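You operate a simulated robot arm through the tools that you are given. There is no shell and no other tool. Be economical: measure what you need, move in short steps, check, and stop when the job is done.

You are at the controls of a simulated robot arm. One attempt, no reset.

JOB
Load coil 57 in the bench coil holder; feed 2 pegs, strong tension.
Fine: cover shut again before you feed; one press of the feed button gives one peg; leave the tension knob set.

The check looks at the end state, three seconds after you hand in, the way a careful person would. Anything else that was tipped, shoved, dropped, spilled or broken makes it a failure. Lids that push on must go on centred and level and be pressed home; caps that screw on are set level and turned clockwise until they are tight.

ROBOT AND FRAMES
A 7-joint arm with a two-finger parallel gripper, fixed in place. Base frame: the origin is at the foot of the arm, x ahead of it, y to its left, z up; the work surface is at about z = 0.84. Units: m, rad, N and s.
With the tool pointing down near the work surface it reaches from about 0.24 to 0.68 m from the base axis. Its first joint turns from -1.152 to 1.152 rad. Payload 2.4 kg.
Tool frame: the origin (TCP) lies between the finger pads and is the grasp point; the fingertips stand 0.03 m ahead of it; z points along the fingers, y is the line along which they close. The gripper opens to 0.094 m. The fingers are 0.028 m wide and 0.01 m thick; the gripper's body (0.05 by 0.096 m) begins 0.055 m behind the TCP.
Orientation is told as [roll, pitch, yaw] about the base's x, y, z axes, in that order, counted from this pose: with the fingers straight down and closing along the base's y, the tool's x points along the base's -x, its y along +y and its z along -z.

CONTROLS
- The arm moves only by the tool apply_moves. Its argument "steps" is a list of rows, each a list of 2 entries, a list of its own where there are three numbers: the shift along the tool's x, y, z in m, then the turn, a rotation vector about the tool's x, y, z in rad. In form: [[[x, y, z], [rx, ry, rz]], ...]. A call has 1 to 10 rows; each row shifts and turns the commanded pose from where the row before left it, along the tool's axes as they then stand. "grip" is the finger opening in m, from 0 to 0.094, set as the call begins (left out, the last holds). Rows are played at 5 a second. More than 0.05 m and 0.15 rad between two rows, or a gripper value outside its range, and nothing of the call is played. Where a pose cannot be reached the arm comes as near as it can. A force on the tool above 40 N (or 10 N above the force at the start of the call, whichever is more), or a blocked arm, ends the call early, and 0.2 s more pass. The fingers move at their own pace (about 0.153 m/s each) and stop on an object; they squeeze with about 31 N. The grip force told is the motor's: it shows also when the fingers shut on nothing. Time passes only in rows, and 0.2 s behind the last, so rows that do not move let the fingers close. The reply holds the time, the measured pose of the TCP, the force on the tool along the base axes, the opening and the grip force, in the units named above and with some noise, with the torque about the TCP (base axes, N m) and any sound that the robot's microphone picked up.
- Cameras (640 x 400 px; columns grow to the right, rows downward): "scene" is fixed at [0.0341, 0.4651, 1.459]; the picture's right is [-0.79, -0.61, 0.00], its down [-0.27, 0.35, -0.90] and it looks along [0.55, -0.71, -0.44] (base axes); focal length 346 px, centre (320, 200). "wrist" rides on the gripper at [0.076, 0.014, -0.102] in the tool frame; the picture's right is [-0.18, 0.98, 0.00], its down [-0.75, -0.14, -0.64] and it looks along [-0.63, -0.12, 0.77] (tool axes); focal length 243 px, centre (320, 200). There is no depth. A picture from a camera that has moved, and an enlarged one, comes with that camera's place and axes in the base frame and with its lens.
- snapshot(camera): a new picture of that camera. No time passes.
- close_up(camera, box): a new picture of the part [left, top, right, bottom] of that camera's present view, enlarged. No time passes.
- job_done(): hands the job in; it is judged then, once.

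Work in short steps. Places have to be worked out from the pictures, the camera data and where the tool is seen: move nearer, look again, correct. Check each grasp and each placing, and mend what went wrong. You have 120 turns and 84 pictures in all, those below and enlarged ones among them. Open the gripper and draw the arm clear of the work before you hand the job in, unless the task says otherwise; then end with one line.

The tools are called as name(argument=value, ...) on one line, values as JSON. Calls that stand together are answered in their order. apply_moves: Moves the arm, as the interface text tells. Its arguments: {"type":"object","properties":{"steps":{"type":"array","items":{"type":"array"}},"grip":{"type":"number"}},"required":["steps"]} The other tools are called the same way: snapshot (camera) takes a picture; close_up (camera, box) takes an enlarged picture of a part of a camera's view; job_done () hands the job in.

At the start:

```text
time: 0.0
ee_pos: [0.3746, 0.1271, 1.2438]
tool_rot: [0.0, -0.001, -0.001]
contact_force: [-0.2, -0.1, 0.0]
moment: [-0.03, 0.03, 0.0]
gripper_width: 0.0943
grip_force: 0.0
```

scene: 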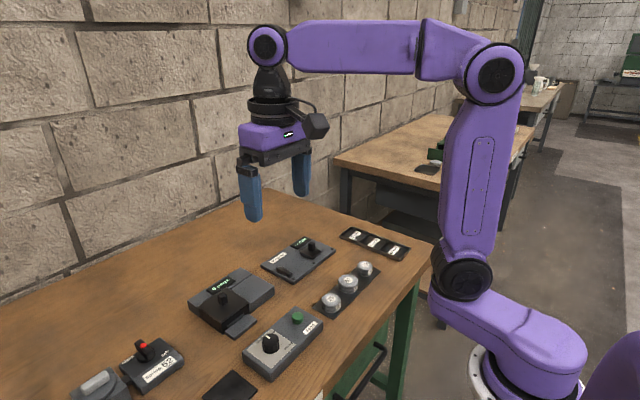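
wrist: 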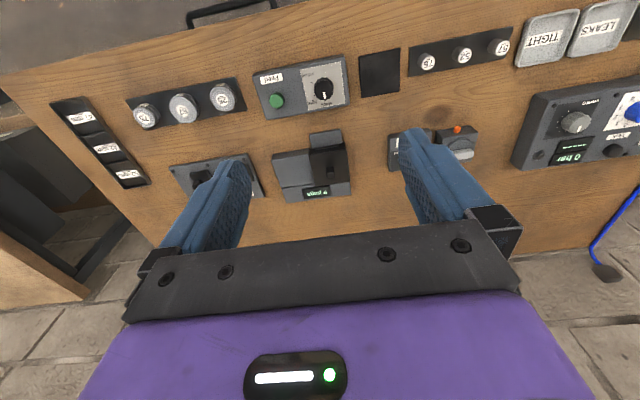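

I begin by enlarging both views to identify the devices and labels.

close_up(camera="wrist", box=[30, 50, 350, 250])

close_up(camera="wrist", box=[340, 0, 640, 190])

close_up(camera="scene", box=[180, 220, 420, 400])

```text
2.00 times, centred on (190, 150) of wrist
camera zoom: at [0.2978, 0.1416, 1.3449], right [0.18, 0.98, 0.0], down [0.75, -0.14, 0.64], along [0.63, -0.12, -0.77], focal length 485 px, centre (580, 300)
```

zoom: 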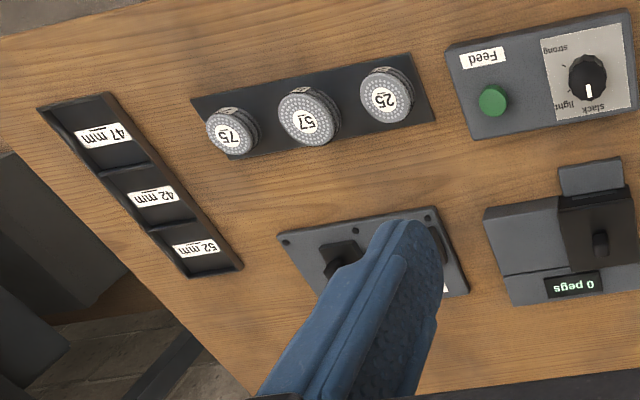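

```text
2.11 times, centred on (490, 95) of wrist
camera zoom: at [0.2978, 0.1416, 1.3449], right [0.18, 0.98, 0.0], down [0.75, -0.14, 0.64], along [0.63, -0.12, -0.77], focal length 511 px, centre (-38, 421)
```

zoom: 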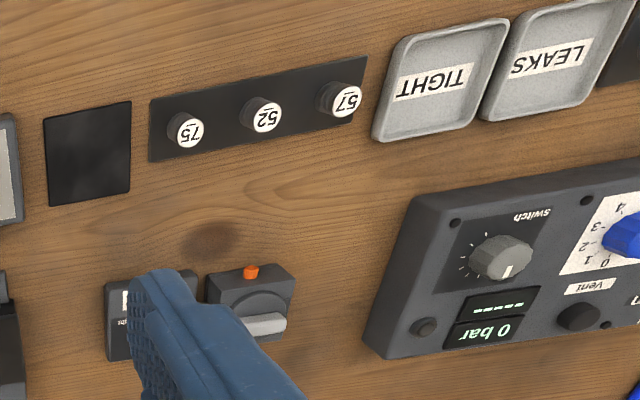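

```text
2.22 times, centred on (300, 310) of scene
camera zoom: at [0.0341, 0.4651, 1.459], right [-0.79, -0.61, 0.0], down [-0.27, 0.35, -0.9], along [0.55, -0.71, -0.44], focal length 769 px, centre (364, -44)
```

zoom: 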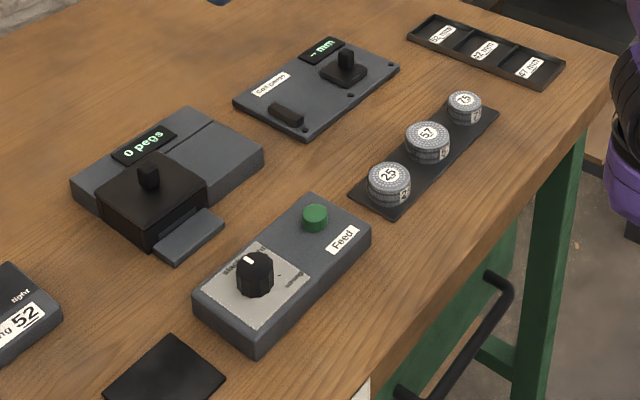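

The holder with cover, feed box and coil rack are found. I move closer for a better look at the coils and holder.

apply_moves(steps=[[[0.01, -0.03, 0.03], [0, 0, 0]], [[0.01, -0.03, 0.03], [0, 0, 0]], [[0.01, -0.03, 0.03], [0, 0, 0]], [[0.01, -0.03, 0.03], [0, 0, 0]], [[0.01, 0, 0.03], [0, 0, 0]]])

snapshot(camera="wrist")

```text
time: 1.2
ee_pos: [0.3259, 0.0075, 1.0928]
tool_rot: [-0.001, 0.0, 0.0]
contact_force: [1.7, -0.7, 0.8]
moment: [0.01, -0.01, -0.01]
gripper_width: 0.0938
grip_force: 0.0
```

```text
78 pictures are left
camera wrist: at [0.2477, 0.0217, 1.1963], right [0.18, 0.98, 0.0], down [0.75, -0.14, 0.64], along [0.63, -0.12, -0.77], focal length 243 px, centre (320, 200)
```

wrist: 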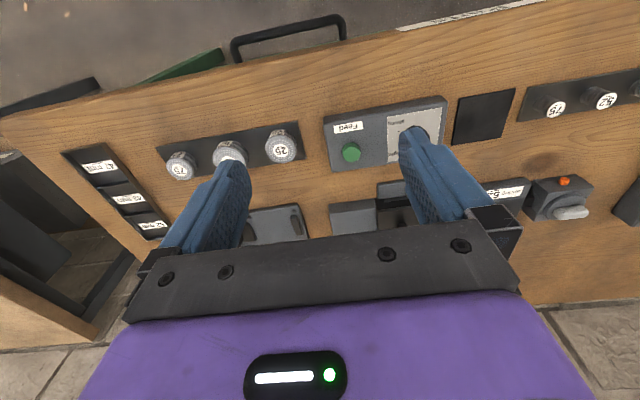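

The gripper hides the holder here; I move forward so the items appear in the upper image.

apply_moves(steps=[[[-0.04, 0, 0], [0, 0, 0]], [[-0.04, 0, 0], [0, 0, 0]], [[-0.04, 0, 0], [0, 0, 0]], [[-0.04, 0, 0], [0, 0, 0]], [[0, 0.03, 0], [0, 0, 0]]])

snapshot(camera="wrist")

close_up(camera="wrist", box=[220, 20, 480, 180])

close_up(camera="wrist", box=[60, 20, 320, 180])

```text
time: 2.4
ee_pos: [0.4845, 0.0377, 1.0923]
tool_rot: [0.0, 0.001, 0.0]
contact_force: [0.0, 0.5, 0.2]
moment: [-0.02, -0.03, 0.0]
gripper_width: 0.094
grip_force: 0.1
```

```text
77 pictures are left
camera wrist: at [0.4081, 0.0521, 1.1947], right [0.18, 0.98, 0.0], down [0.75, -0.14, 0.64], along [0.63, -0.12, -0.77], focal length 243 px, centre (320, 200)
```

wrist: 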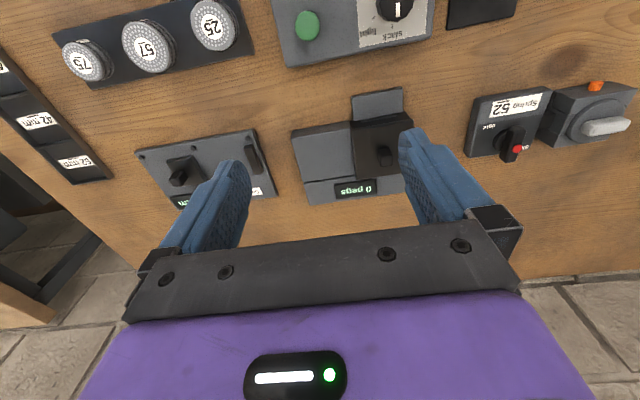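

```text
2.46 times, centred on (350, 100) of wrist
camera zoom: at [0.4081, 0.0521, 1.1947], right [0.18, 0.98, 0.0], down [0.75, -0.14, 0.64], along [0.63, -0.12, -0.77], focal length 597 px, centre (246, 446)
```

zoom: 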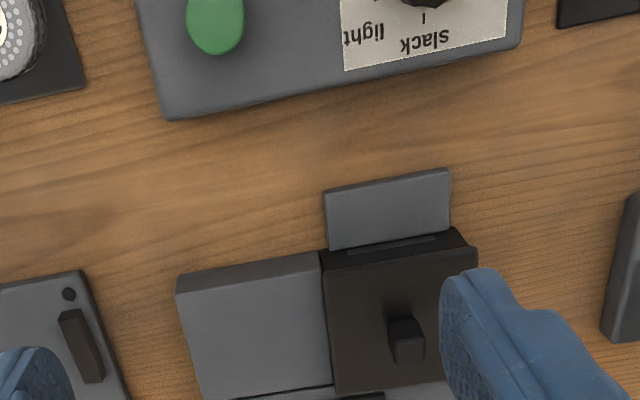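

```text
2.46 times, centred on (190, 100) of wrist
camera zoom: at [0.4081, 0.0521, 1.1947], right [0.18, 0.98, 0.0], down [0.75, -0.14, 0.64], along [0.63, -0.12, -0.77], focal length 597 px, centre (640, 446)
```

zoom: 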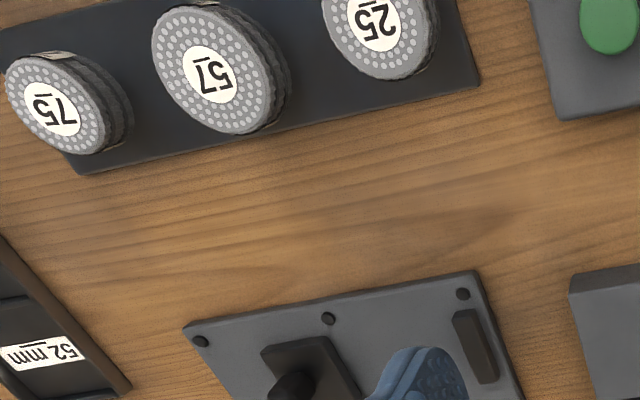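

Coil 57 sits at about (0.416, -0.152). I need to see how the cover opens and the tension knob scale; zooming from the scene camera.

close_up(camera="scene", box=[180, 255, 290, 345])

close_up(camera="scene", box=[240, 300, 330, 380])

close_up(camera="scene", box=[255, 230, 385, 320])

```text
4.44 times, centred on (235, 300) of scene
camera zoom: at [0.0342, 0.4651, 1.459], right [-0.79, -0.61, 0.0], down [-0.27, 0.35, -0.9], along [0.55, -0.71, -0.44], focal length 1537 px, centre (698, -244)
```

zoom: 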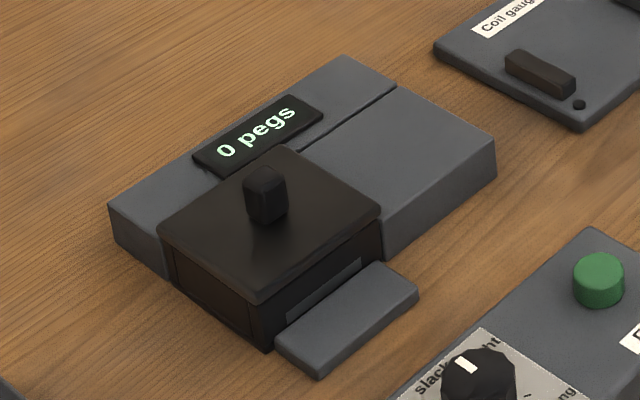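

```text
5.00 times, centred on (285, 340) of scene
camera zoom: at [0.0342, 0.4651, 1.459], right [-0.79, -0.61, 0.0], down [-0.27, 0.35, -0.9], along [0.55, -0.71, -0.44], focal length 1730 px, centre (495, -500)
```

zoom: 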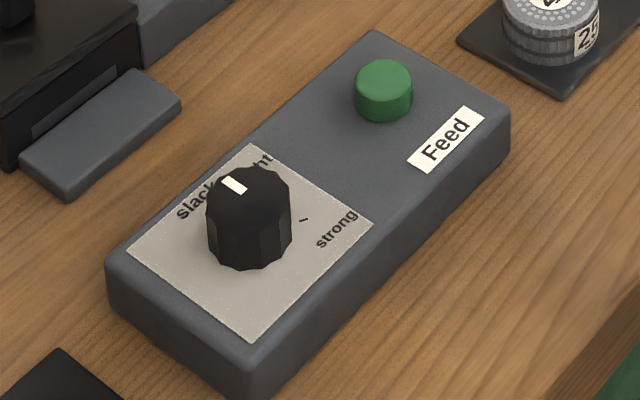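

```text
4.44 times, centred on (320, 275) of scene
camera zoom: at [0.0342, 0.4651, 1.459], right [-0.79, -0.61, 0.0], down [-0.27, 0.35, -0.9], along [0.55, -0.71, -0.44], focal length 1537 px, centre (320, -133)
```

zoom: 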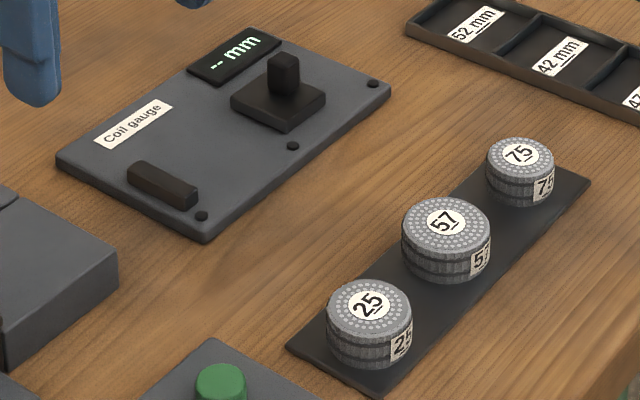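

The cover appears to slide toward -y along the groove, its knob at about (0.594, 0.110, 0.89). I go above it with a narrower grip and look.

apply_moves(steps=[[[-0.0275, 0.018, 0.03], [0, 0, 0]], [[-0.0275, 0.018, 0.03], [0, 0, 0]], [[-0.0275, 0.018, 0.03], [0, 0, 0]], [[-0.0275, 0.018, 0.03], [0, 0, 0]], [[0, 0, 0], [0, 0, 0]]], grip=0.05)

snapshot(camera="wrist")

close_up(camera="scene", box=[170, 190, 320, 340])

```text
time: 3.6
ee_pos: [0.5959, 0.109, 0.9714]
tool_rot: [0.0, 0.002, 0.0]
contact_force: [0.3, 1.3, 0.0]
moment: [-0.01, 0.02, 0.0]
gripper_width: 0.0499
grip_force: 0.1
```

```text
71 pictures are left
camera wrist: at [0.5181, 0.123, 1.0747], right [0.18, 0.98, 0.0], down [0.75, -0.14, 0.64], along [0.63, -0.12, -0.77], focal length 243 px, centre (320, 200)
```

wrist: 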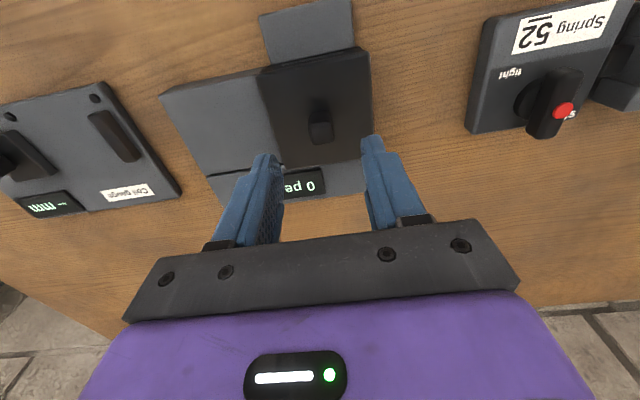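

```text
2.67 times, centred on (245, 265) of scene
camera zoom: at [0.0341, 0.4651, 1.459], right [-0.79, -0.61, 0.0], down [-0.27, 0.35, -0.9], along [0.55, -0.71, -0.44], focal length 922 px, centre (520, 27)
```

zoom: 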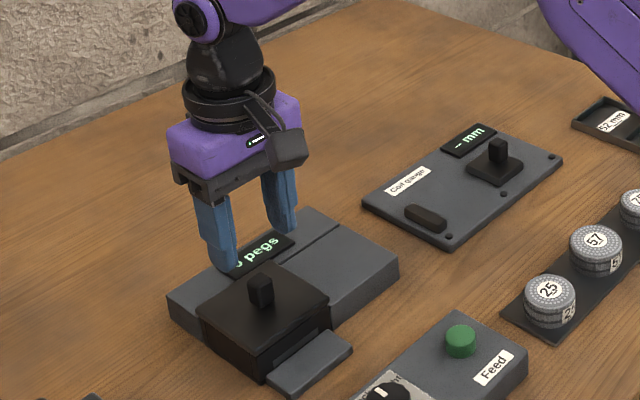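

Knob estimate refined to (0.594, 0.109, ~0.896); I'm aligned. I lower 4 cm and check height.

apply_moves(steps=[[[0.001, 0, 0.02], [0, 0, 0]], [[0, 0, 0.02], [0, 0, 0]], [[0, 0, 0.005], [0, 0, 0]]])

close_up(camera="wrist", box=[200, 60, 440, 210])

close_up(camera="scene", box=[180, 240, 290, 345])

```text
time: 4.4
ee_pos: [0.5941, 0.1085, 0.9264]
tool_rot: [-0.001, 0.002, -0.001]
contact_force: [-0.3, 0.2, 0.2]
moment: [0.0, -0.03, -0.02]
gripper_width: 0.0498
grip_force: 0.0
```

```text
2.67 times, centred on (320, 135) of wrist
camera zoom: at [0.5167, 0.1232, 1.0295], right [0.18, 0.98, 0.0], down [0.75, -0.14, 0.64], along [0.63, -0.12, -0.77], focal length 647 px, centre (320, 373)
```

zoom: 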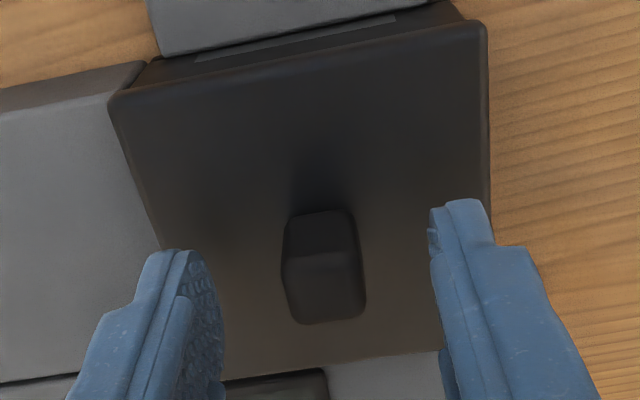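

```text
3.81 times, centred on (235, 292) of scene
camera zoom: at [0.0341, 0.4651, 1.459], right [-0.79, -0.61, 0.0], down [-0.27, 0.35, -0.9], along [0.55, -0.71, -0.44], focal length 1318 px, centre (644, -152)
```

zoom: 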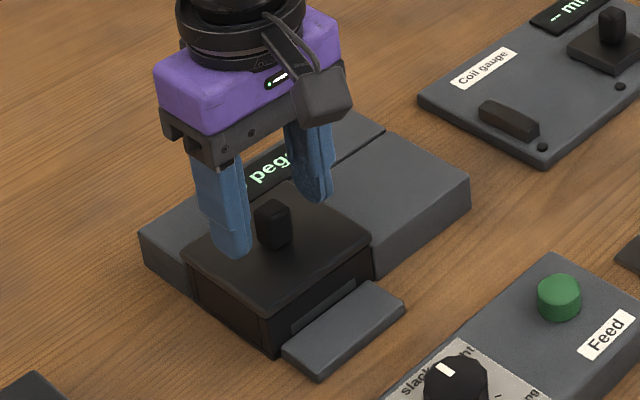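

Triangulating: knob top z≈0.917, centre (0.588, 0.111), cover plate ≈0.897. I raise slightly, centre and close on the knob.

apply_moves(steps=[[[0.005, 0.002, -0.004], [0, 0, 0]], [[0, 0, 0], [0, 0, 0]]])

apply_moves(steps=[[[0, 0, 0], [0, 0, 0]], [[0, 0, 0], [0, 0, 0]], [[0, 0, 0], [0, 0, 0]]], grip=0.0)

close_up(camera="scene", box=[180, 240, 290, 345])

```text
time: 5.0
ee_pos: [0.5888, 0.1117, 0.9312]
tool_rot: [0.0, 0.001, -0.001]
contact_force: [0.3, -0.1, 0.2]
moment: [0.01, 0.02, -0.02]
gripper_width: 0.0498
grip_force: 0.0
```

```text
time: 5.8
ee_pos: [0.5897, 0.1107, 0.9308]
tool_rot: [0.0, -0.001, 0.0]
contact_force: [-1.5, -5.9, 3.0]
moment: [-0.15, 0.26, 0.0]
gripper_width: 0.0176
grip_force: 44.8
```

```text
3.81 times, centred on (235, 292) of scene
camera zoom: at [0.0341, 0.4649, 1.4591], right [-0.79, -0.61, 0.0], down [-0.27, 0.35, -0.9], along [0.55, -0.71, -0.44], focal length 1318 px, centre (644, -152)
```

zoom: 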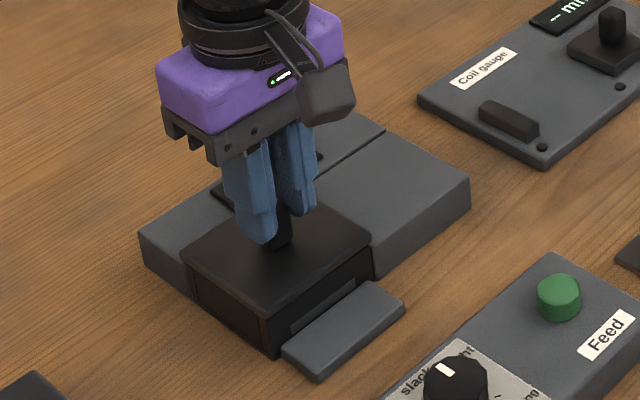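

Knob gripped (17.6 mm). I try sliding gently toward -y.

apply_moves(steps=[[[0, -0.004, 0], [0, 0, 0]], [[0, -0.004, 0], [0, 0, 0]], [[0, -0.004, 0], [0, 0, 0]]])

close_up(camera="scene", box=[180, 240, 290, 345])

```text
time: 6.6
ee_pos: [0.5892, 0.0997, 0.9311]
tool_rot: [0.0, -0.001, 0.001]
contact_force: [-3.0, 0.9, -6.5]
moment: [0.03, -1.2, 0.02]
gripper_width: 0.0177
grip_force: 45.3
```

```text
3.81 times, centred on (235, 292) of scene
camera zoom: at [0.0342, 0.4651, 1.459], right [-0.79, -0.61, 0.0], down [-0.27, 0.35, -0.9], along [0.55, -0.71, -0.44], focal length 1318 px, centre (644, -152)
```

zoom: 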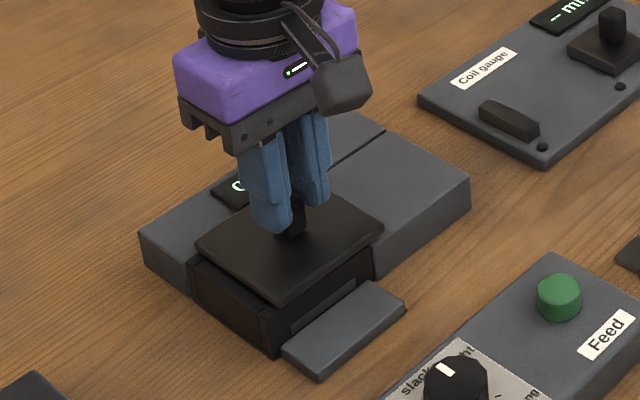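

The cover slides. I continue in the same direction.

apply_moves(steps=[[[0, -0.008, 0], [0, 0, 0]], [[0, -0.008, 0], [0, 0, 0]], [[0, -0.008, 0], [0, 0, 0]], [[0, -0.008, 0], [0, 0, 0]], [[0, -0.008, 0], [0, 0, 0]]])

close_up(camera="scene", box=[180, 240, 290, 345])

```text
time: 7.8
ee_pos: [0.5893, 0.059, 0.9312]
tool_rot: [-0.002, 0.001, -0.001]
contact_force: [3.3, 0.5, -8.1]
moment: [-0.01, 1.04, 0.03]
gripper_width: 0.0177
grip_force: 45.1
```

```text
3.81 times, centred on (235, 292) of scene
camera zoom: at [0.0345, 0.4651, 1.459], right [-0.79, -0.61, 0.0], down [-0.27, 0.35, -0.9], along [0.55, -0.71, -0.44], focal length 1318 px, centre (644, -152)
```

zoom: 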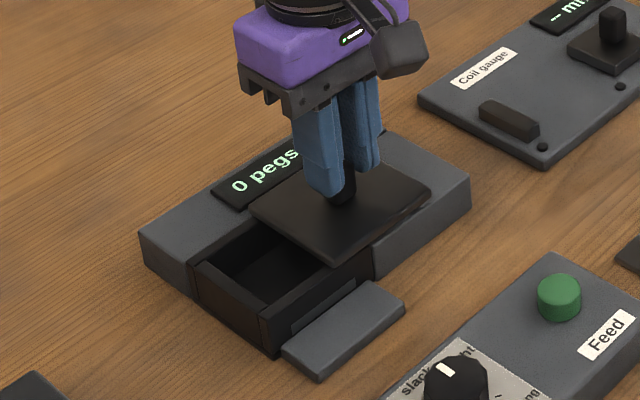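

Working well; the well is opening. I continue to the stop.

apply_moves(steps=[[[0, -0.007, 0], [0, 0, 0]], [[0, -0.007, 0], [0, 0, 0]], [[0, -0.006, 0], [0, 0, 0]], [[0, -0.005, 0], [0, 0, 0]], [[0, -0.004, 0], [0, 0, 0]]])

close_up(camera="scene", box=[180, 240, 290, 345])

```text
time: 9.0
ee_pos: [0.5884, 0.0309, 0.9318]
tool_rot: [0.0, -0.001, -0.001]
contact_force: [4.1, 0.7, -11.2]
moment: [0.0, 0.38, 0.01]
gripper_width: 0.0176
grip_force: 44.9
```

```text
3.81 times, centred on (235, 292) of scene
camera zoom: at [0.0345, 0.4651, 1.459], right [-0.79, -0.61, 0.0], down [-0.27, 0.35, -0.9], along [0.55, -0.71, -0.44], focal length 1318 px, centre (644, -152)
```

zoom: 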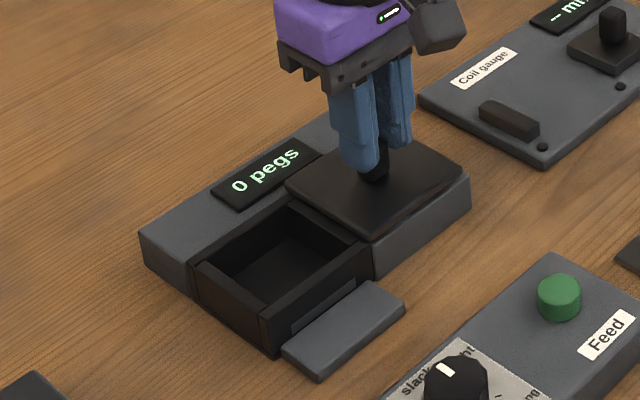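

Nearly fully open. One small additional step to find the stop, then release.

apply_moves(steps=[[[0, -0.002, 0], [0, 0, 0]], [[0, -0.002, 0], [0, 0, 0]], [[0, 0, 0], [0, 0, 0]]])

```text
time: 9.8
ee_pos: [0.5883, 0.026, 0.9312]
tool_rot: [-0.002, -0.001, -0.001]
contact_force: [0.1, -0.9, -7.0]
moment: [-0.04, -0.06, 0.06]
gripper_width: 0.0178
grip_force: 44.9
```

Enough opening. I release and rise to look into the well.

apply_moves(steps=[[[0, 0, 0], [0, 0, 0]], [[0, 0, 0], [0, 0, 0]], [[0, 0, -0.02], [0, 0, 0]], [[0, 0, -0.03], [0, 0, 0]], [[0, 0, -0.03], [0, 0, 0]], [[0, 0.02, -0.03], [0, 0, 0]]], grip=0.05)

snapshot(camera="wrist")

close_up(camera="wrist", box=[200, 50, 460, 210])

close_up(camera="scene", box=[180, 240, 290, 345])

```text
time: 11.2
ee_pos: [0.5889, 0.0464, 1.0412]
tool_rot: [0.001, 0.0, -0.001]
contact_force: [-0.2, -0.6, 0.4]
moment: [-0.02, 0.03, 0.01]
gripper_width: 0.0498
grip_force: 0.2
```

```text
63 pictures are left
camera wrist: at [0.5114, 0.0609, 1.1435], right [0.18, 0.98, 0.0], down [0.75, -0.14, 0.64], along [0.63, -0.12, -0.77], focal length 243 px, centre (320, 200)
```

wrist: 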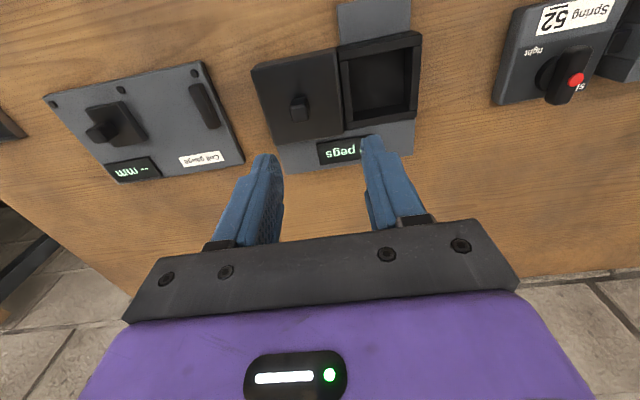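

```text
2.46 times, centred on (330, 130) of wrist
camera zoom: at [0.5114, 0.0609, 1.1435], right [0.18, 0.98, 0.0], down [0.75, -0.14, 0.64], along [0.63, -0.12, -0.77], focal length 597 px, centre (295, 372)
```

zoom: 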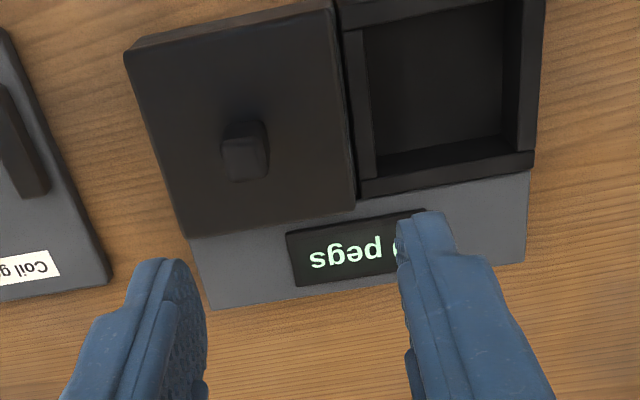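

```text
3.81 times, centred on (235, 292) of scene
camera zoom: at [0.0342, 0.4651, 1.459], right [-0.79, -0.61, 0.0], down [-0.27, 0.35, -0.9], along [0.55, -0.71, -0.44], focal length 1318 px, centre (644, -152)
```

zoom: 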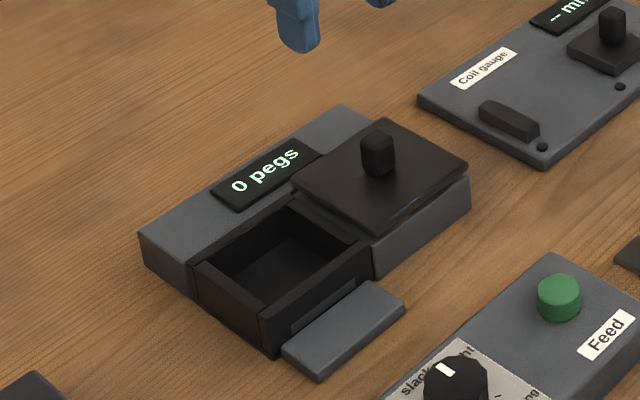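

Well centre about (0.589, 0.107), inner ≈58 mm square; coil ≈50 mm, so fingers must stay above the rim. I now go above coil 57 for a look.

apply_moves(steps=[[[0.0288, -0.033, 0], [0, 0, 0]], [[0.0288, -0.033, 0], [0, 0, 0]], [[0.0288, -0.033, 0], [0, 0, 0]], [[0.0288, -0.033, 0.0], [0, 0, 0]], [[0.0288, -0.033, 0.02], [0, 0, 0]], [[0.0288, -0.033, 0.03], [0, 0, 0]], [[0, 0, 0.02], [0, 0, 0]]], grip=0.075)

snapshot(camera="wrist")

close_up(camera="scene", box=[290, 230, 410, 330])

```text
refused: row 6 steps farther than a row can; nothing moved
```

```text
60 pictures are left
camera wrist: at [0.5114, 0.0609, 1.1435], right [0.18, 0.98, 0.0], down [0.75, -0.14, 0.64], along [0.63, -0.12, -0.77], focal length 243 px, centre (320, 200)
```

wrist: 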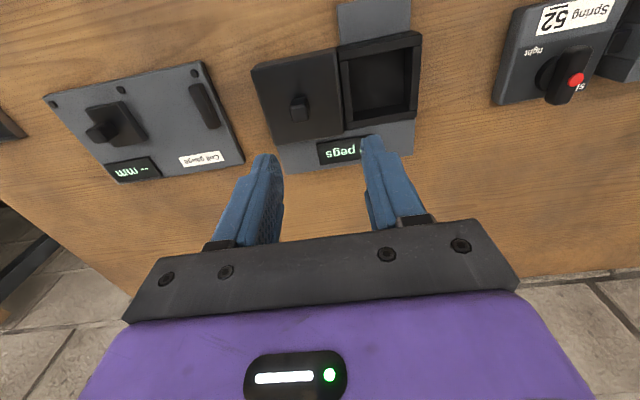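

```text
4.00 times, centred on (350, 280) of scene
camera zoom: at [0.0342, 0.4651, 1.459], right [-0.79, -0.61, 0.0], down [-0.27, 0.35, -0.9], along [0.55, -0.71, -0.44], focal length 1384 px, centre (200, -120)
```

zoom: 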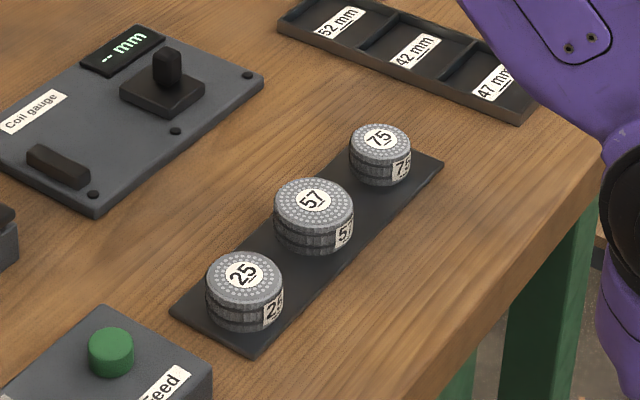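

Row step too large; I split the move.

apply_moves(steps=[[[0.0288, -0.033, 0], [0, 0, 0]], [[0.0288, -0.033, 0], [0, 0, 0]], [[0.0288, -0.033, 0], [0, 0, 0]], [[0.0288, -0.033, 0.0], [0, 0, 0]], [[0.0288, -0.033, 0], [0, 0, 0]], [[0.0288, -0.033, 0], [0, 0, 0]], [[0, 0, 0.035], [0, 0, 0]], [[0, 0, 0.03], [0, 0, 0]]], grip=0.075)

snapshot(camera="wrist")

close_up(camera="scene", box=[290, 210, 410, 310])

```text
time: 13.0
ee_pos: [0.4155, -0.1508, 0.9756]
tool_rot: [0.001, 0.0, 0.001]
contact_force: [0.1, -0.4, -0.7]
moment: [0.01, -0.01, 0.02]
gripper_width: 0.075
grip_force: 0.1
```

```text
58 pictures are left
camera wrist: at [0.339, -0.1371, 1.0785], right [0.18, 0.98, 0.0], down [0.75, -0.14, 0.64], along [0.63, -0.12, -0.77], focal length 243 px, centre (320, 200)
```

wrist: 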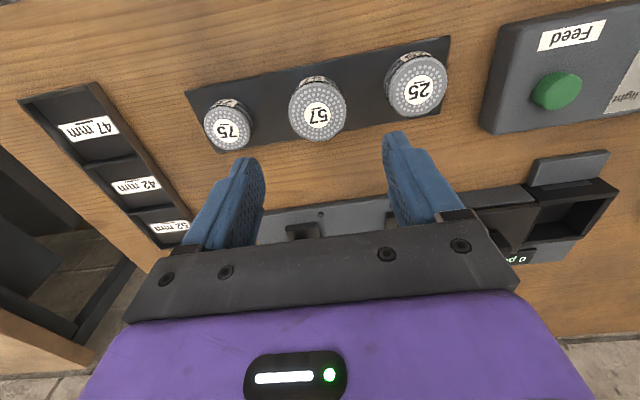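

```text
4.00 times, centred on (350, 260) of scene
camera zoom: at [0.0341, 0.4651, 1.459], right [-0.79, -0.61, 0.0], down [-0.27, 0.35, -0.9], along [0.55, -0.71, -0.44], focal length 1384 px, centre (200, -40)
```

zoom: 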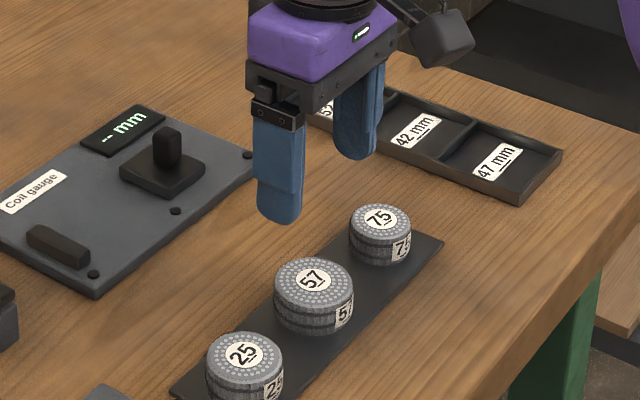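

Coil 57 top at about (0.415, -0.152, 0.870), height ≈21 mm. I rotate the gripper 90° so the fingers close along x (clear of the neighbours and, later, of the open cover).

apply_moves(steps=[[[0, 0, 0], [0, 0, 0.1428]], [[0, 0, 0], [0, 0, 0.1428]], [[0, 0, 0], [0, 0, 0.1428]], [[0, 0, 0], [0, 0, 0.1428]], [[0, 0, 0], [0, 0, 0.1428]], [[0, 0, 0], [0, 0, 0.1428]], [[0, 0, 0], [0, 0, 0.1428]], [[0, 0, 0], [0, 0, 0.1428]], [[0, 0, 0], [0, 0, 0.1428]], [[0, 0, 0], [0, 0, 0.1428]]])

apply_moves(steps=[[[0, 0, 0], [0, 0, 0.1428]], [[0, 0, 0.02], [0, 0, 0]], [[0, 0, 0.01], [0, 0, 0]]])

snapshot(camera="wrist")

close_up(camera="scene", box=[290, 210, 410, 310])

```text
time: 15.2
ee_pos: [0.4157, -0.1511, 0.9755]
tool_rot: [-0.001, 0.0, -1.43]
contact_force: [0.1, -0.1, -0.4]
moment: [0.0, 0.0, 0.0]
gripper_width: 0.0753
grip_force: 0.1
```

```text
time: 16.0
ee_pos: [0.4159, -0.1506, 0.9458]
tool_rot: [0.001, 0.002, -1.57]
contact_force: [0.6, -0.4, -0.8]
moment: [0.03, -0.01, 0.03]
gripper_width: 0.0753
grip_force: 0.0
```

```text
56 pictures are left
camera wrist: at [0.4297, -0.0752, 1.0488], right [0.98, -0.18, 0.0], down [-0.14, -0.75, 0.64], along [-0.12, -0.63, -0.77], focal length 243 px, centre (320, 200)
```

wrist: 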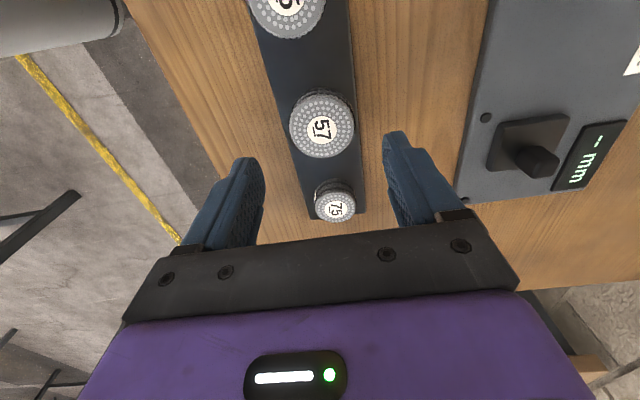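

```text
4.00 times, centred on (350, 260) of scene
camera zoom: at [0.0341, 0.4651, 1.459], right [-0.79, -0.61, 0.0], down [-0.27, 0.35, -0.9], along [0.55, -0.71, -0.44], focal length 1384 px, centre (200, -40)
```

zoom: 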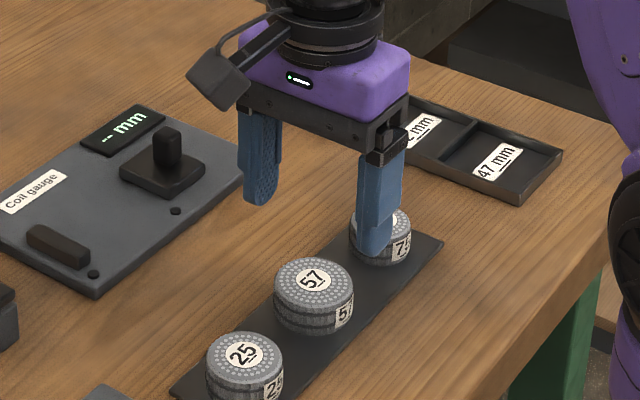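

Coil is centred between the fingers at (0.415, -0.152). I lower to TCP z≈0.89.

apply_moves(steps=[[[-0.0012, -0.001, 0.02], [0, 0, 0]], [[0, 0, 0.02], [0, 0, 0]], [[0, 0, 0.015], [0, 0, 0]], [[0, 0, 0], [0, 0, 0]]])

snapshot(camera="wrist")

close_up(camera="scene", box=[290, 210, 410, 310])

```text
time: 17.0
ee_pos: [0.4157, -0.1517, 0.8913]
tool_rot: [0.0, -0.002, -1.571]
contact_force: [0.1, -0.1, 0.3]
moment: [0.03, 0.0, -0.01]
gripper_width: 0.0751
grip_force: 0.2
```

```text
54 pictures are left
camera wrist: at [0.4289, -0.0767, 0.9938], right [0.98, -0.18, 0.0], down [-0.14, -0.75, 0.64], along [-0.12, -0.63, -0.77], focal length 243 px, centre (320, 200)
```

wrist: 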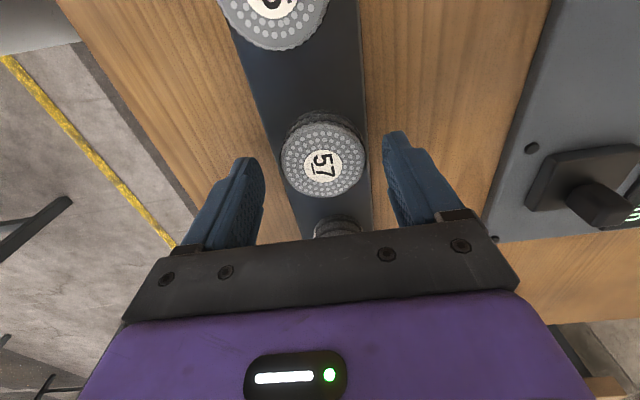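

```text
4.00 times, centred on (350, 260) of scene
camera zoom: at [0.0342, 0.4651, 1.459], right [-0.79, -0.61, 0.0], down [-0.27, 0.35, -0.9], along [0.55, -0.71, -0.44], focal length 1384 px, centre (200, -40)
```

zoom: 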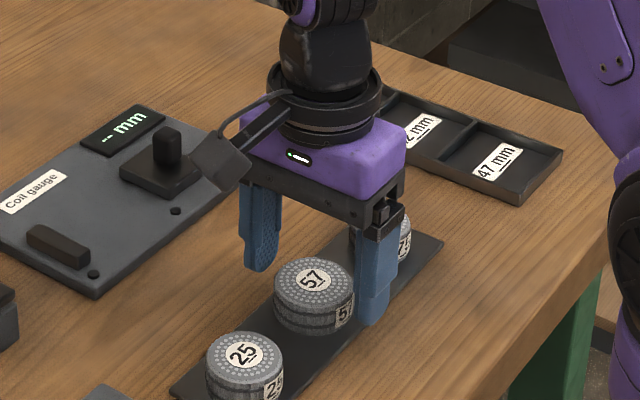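

Coil is well between the fingers, tips about 10 mm below its top. I raise 2 mm, and close.

apply_moves(steps=[[[0.0005, 0, -0.002], [0, 0, 0]], [[0, 0, 0], [0, 0, 0]], [[0, 0, 0], [0, 0, 0]], [[0, 0, 0], [0, 0, 0]]], grip=0.03)

```text
time: 18.0
ee_pos: [0.4148, -0.1519, 0.8929]
tool_rot: [-0.001, 0.0, -1.572]
contact_force: [-0.8, -0.3, 0.0]
moment: [0.01, 0.0, -0.03]
gripper_width: 0.0511
grip_force: 31.3
```

Gripped at 51 mm. I lift straight up and check.

apply_moves(steps=[[[0, 0, -0.015], [0, 0, 0]], [[0, 0, -0.035], [0, 0, 0]], [[0, 0, -0.04], [0, 0, 0]], [[0, 0, -0.02], [0, 0, 0]]])

snapshot(camera="wrist")

close_up(camera="scene", box=[280, 170, 400, 310])

```text
time: 19.0
ee_pos: [0.4153, -0.1506, 1.0029]
tool_rot: [0.0, 0.0, -1.57]
contact_force: [-0.2, -0.5, -1.6]
moment: [0.03, 0.01, 0.01]
gripper_width: 0.0513
grip_force: 31.0
```

```text
52 pictures are left
camera wrist: at [0.4275, -0.0754, 1.1059], right [0.98, -0.18, 0.0], down [-0.14, -0.75, 0.64], along [-0.12, -0.63, -0.77], focal length 243 px, centre (320, 200)
```

wrist: 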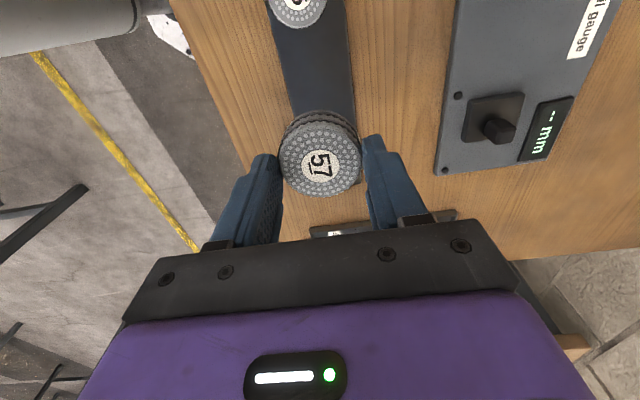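

```text
2.86 times, centred on (340, 240) of scene
camera zoom: at [0.0342, 0.4651, 1.459], right [-0.79, -0.61, 0.0], down [-0.27, 0.35, -0.9], along [0.55, -0.71, -0.44], focal length 988 px, centre (263, 86)
```

zoom: 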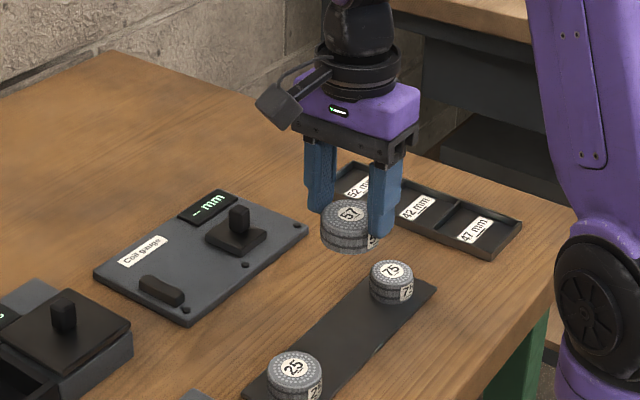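

Coil lifted level. I carry it over the well at height.

apply_moves(steps=[[[0.0365, 0.0248, 0], [0, 0, 0]], [[0.0365, 0.0248, 0], [0, 0, 0]], [[0.0365, 0.0248, 0], [0, 0, 0]], [[0.0365, 0.0248, 0], [0, 0, 0]], [[0.0365, 0.0248, 0], [0, 0, 0]], [[0.0365, 0.0248, 0], [0, 0, 0]], [[0.0365, 0.0248, 0], [0, 0, 0]], [[0, 0, 0.02], [0, 0, 0]]])

snapshot(camera="wrist")

close_up(camera="scene", box=[180, 220, 300, 345])

```text
time: 20.8
ee_pos: [0.5883, 0.1032, 0.9828]
tool_rot: [0.0, 0.0, -1.571]
contact_force: [0.4, -0.3, -2.4]
moment: [0.0, 0.02, 0.0]
gripper_width: 0.0508
grip_force: 31.3
```

```text
50 pictures are left
camera wrist: at [0.6014, 0.1797, 1.0857], right [0.98, -0.18, 0.0], down [-0.14, -0.75, 0.64], along [-0.12, -0.63, -0.77], focal length 243 px, centre (320, 200)
```

wrist: 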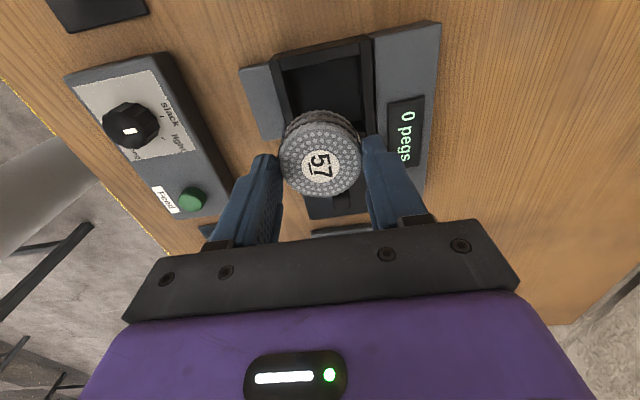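

```text
3.20 times, centred on (240, 282) of scene
camera zoom: at [0.0342, 0.4651, 1.459], right [-0.79, -0.61, 0.0], down [-0.27, 0.35, -0.9], along [0.55, -0.71, -0.44], focal length 1107 px, centre (576, -64)
```

zoom: 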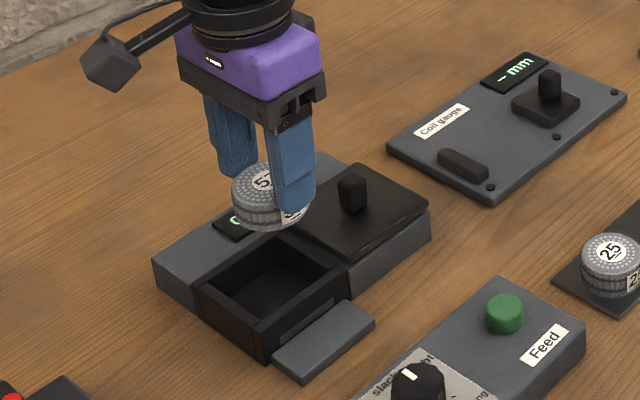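

Well centre by several estimates ≈(0.589, 0.110). I shift y a little and lower to just above the rim for a check.

apply_moves(steps=[[[0.005, 0.001, 0.02], [0, 0, 0]], [[0, 0, 0.014], [0, 0, 0]], [[0, 0, 0], [0, 0, 0]]])

close_up(camera="wrist", box=[220, 20, 440, 220])

close_up(camera="scene", box=[190, 250, 280, 340])

```text
time: 21.6
ee_pos: [0.5893, 0.1082, 0.9499]
tool_rot: [0.0, 0.001, -1.57]
contact_force: [-1.1, -0.2, -1.5]
moment: [0.03, 0.02, 0.0]
gripper_width: 0.051
grip_force: 31.4
```

```text
2.00 times, centred on (330, 120) of wrist
camera zoom: at [0.6027, 0.1842, 1.0523], right [0.98, -0.18, 0.0], down [-0.14, -0.75, 0.64], along [-0.12, -0.63, -0.77], focal length 485 px, centre (300, 360)
```

zoom: 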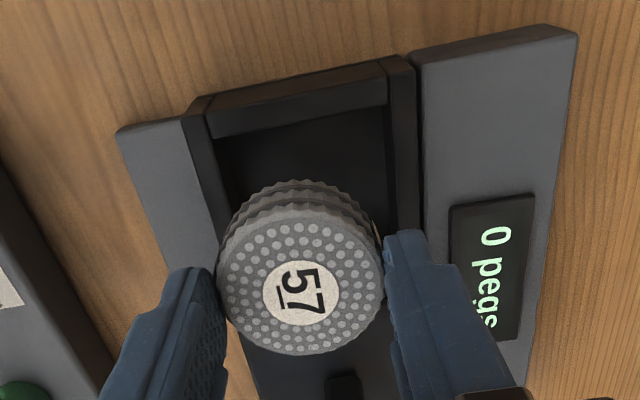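

```text
4.44 times, centred on (235, 295) of scene
camera zoom: at [0.0342, 0.4651, 1.459], right [-0.79, -0.61, 0.0], down [-0.27, 0.35, -0.9], along [0.55, -0.71, -0.44], focal length 1537 px, centre (698, -222)
```

zoom: 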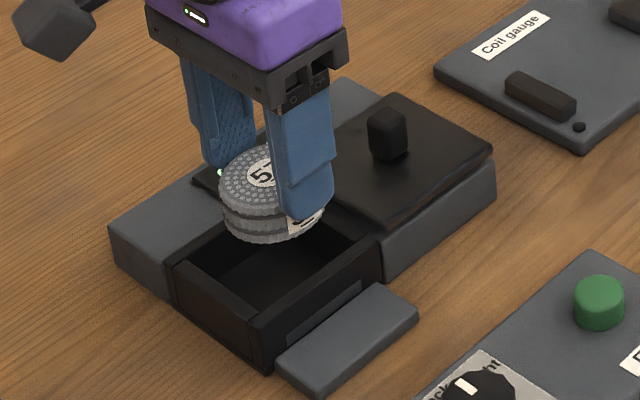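

Relative to the coil, the well centre lies about 3–4 mm to +y and 2 mm to +x. I correct and lower until the coil is just at the rim.

apply_moves(steps=[[[0.0035, 0.0025, 0.005], [0, 0, 0]], [[0, 0, 0.005], [0, 0, 0]], [[0, 0, 0], [0, 0, 0]]])

close_up(camera="wrist", box=[220, 20, 440, 220])

close_up(camera="scene", box=[200, 260, 270, 330])

```text
time: 22.4
ee_pos: [0.5925, 0.1113, 0.9398]
tool_rot: [0.001, 0.0, -1.571]
contact_force: [0.4, 0.4, -2.3]
moment: [-0.02, 0.0, 0.01]
gripper_width: 0.051
grip_force: 31.0
```

```text
2.00 times, centred on (330, 120) of wrist
camera zoom: at [0.6054, 0.188, 1.0422], right [0.98, -0.18, 0.0], down [-0.14, -0.75, 0.64], along [-0.12, -0.63, -0.77], focal length 485 px, centre (300, 360)
```

zoom: 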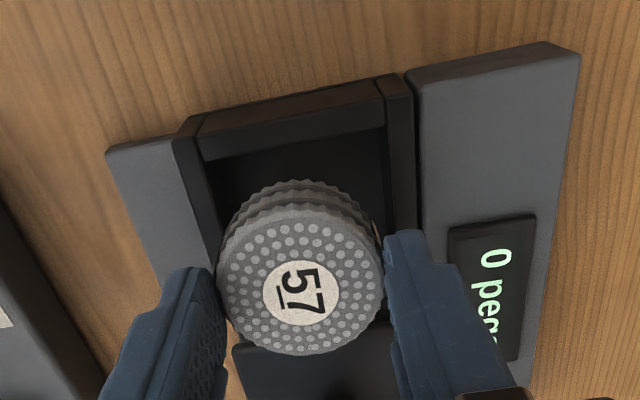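

```text
5.71 times, centred on (235, 295) of scene
camera zoom: at [0.0342, 0.4651, 1.459], right [-0.79, -0.61, 0.0], down [-0.27, 0.35, -0.9], along [0.55, -0.71, -0.44], focal length 1977 px, centre (806, -343)
```

zoom: 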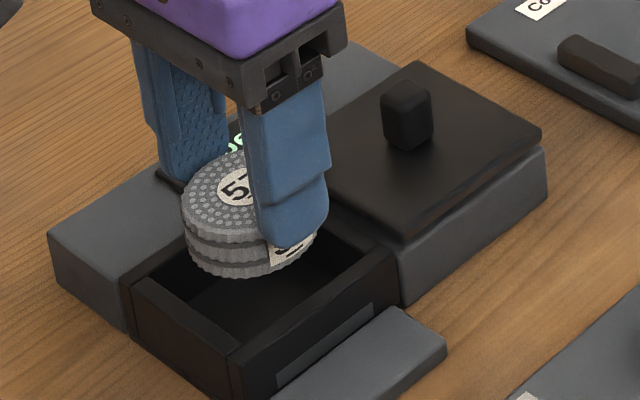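

Alignment close; shift 2 mm in +x and lower slowly to just above the rim with the fingertips.

apply_moves(steps=[[[0.0, 0.002, 0.004], [0, 0, 0]], [[0, 0, 0.004], [0, 0, 0]], [[0, 0, 0.004], [0, 0, 0]], [[0, 0, 0], [0, 0, 0]]])

close_up(camera="wrist", box=[220, 20, 440, 220])

close_up(camera="scene", box=[200, 260, 270, 330])

```text
time: 23.4
ee_pos: [0.5942, 0.1102, 0.9263]
tool_rot: [-0.001, 0.001, -1.571]
contact_force: [-0.6, -0.7, -2.8]
moment: [-0.01, 0.0, 0.0]
gripper_width: 0.0508
grip_force: 30.9
```

```text
2.00 times, centred on (330, 120) of wrist
camera zoom: at [0.6075, 0.1876, 1.0303], right [0.98, -0.18, 0.0], down [-0.14, -0.75, 0.64], along [-0.12, -0.63, -0.77], focal length 485 px, centre (300, 360)
```

zoom: 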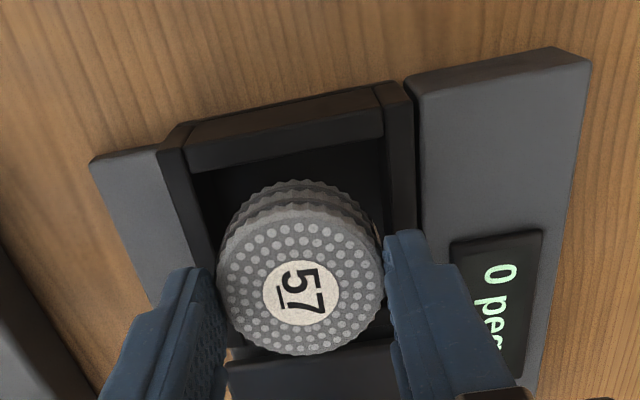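

```text
5.71 times, centred on (235, 295) of scene
camera zoom: at [0.0342, 0.4651, 1.459], right [-0.79, -0.61, 0.0], down [-0.27, 0.35, -0.9], along [0.55, -0.71, -0.44], focal length 1977 px, centre (806, -343)
```

zoom: 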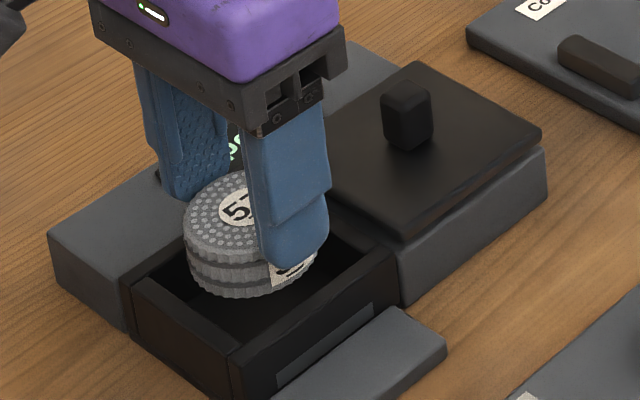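

The +y gap seems larger than expected; I zoom in on the rim to verify centring before releasing.

close_up(camera="scene", box=[210, 285, 250, 325])

close_up(camera="scene", box=[235, 280, 275, 320])

close_up(camera="wrist", box=[270, 60, 390, 160])

```text
10.00 times, centred on (230, 305) of scene
camera zoom: at [0.0342, 0.4651, 1.459], right [-0.79, -0.61, 0.0], down [-0.27, 0.35, -0.9], along [0.55, -0.71, -0.44], focal length 3459 px, centre (1220, -850)
```

zoom: 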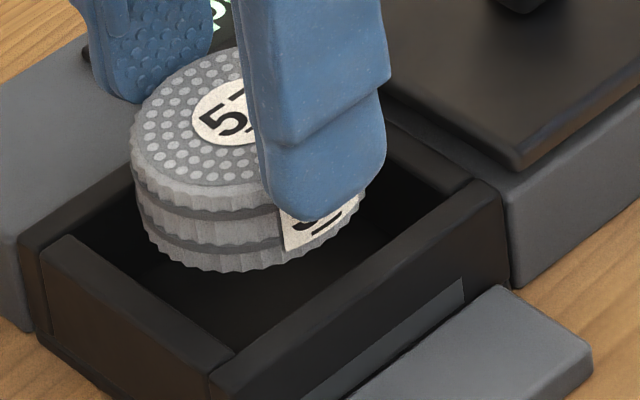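

```text
10.00 times, centred on (255, 300) of scene
camera zoom: at [0.0342, 0.4651, 1.459], right [-0.79, -0.61, 0.0], down [-0.27, 0.35, -0.9], along [0.55, -0.71, -0.44], focal length 3459 px, centre (970, -800)
```

zoom: 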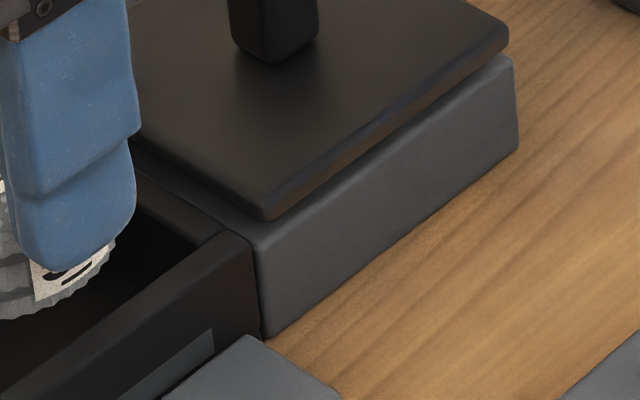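

```text
4.00 times, centred on (330, 110) of wrist
camera zoom: at [0.6075, 0.1876, 1.0303], right [0.98, -0.18, 0.0], down [-0.14, -0.75, 0.64], along [-0.12, -0.63, -0.77], focal length 970 px, centre (280, 560)
```

zoom: 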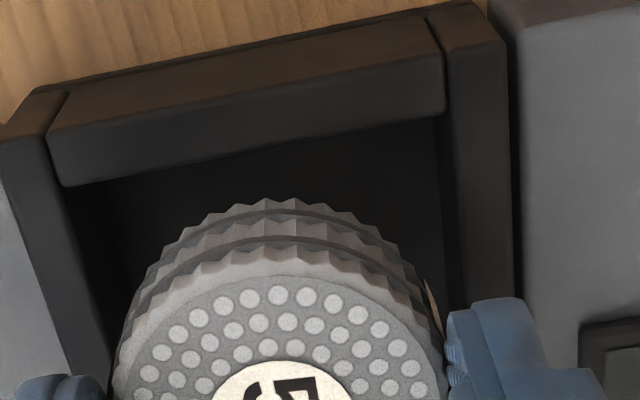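

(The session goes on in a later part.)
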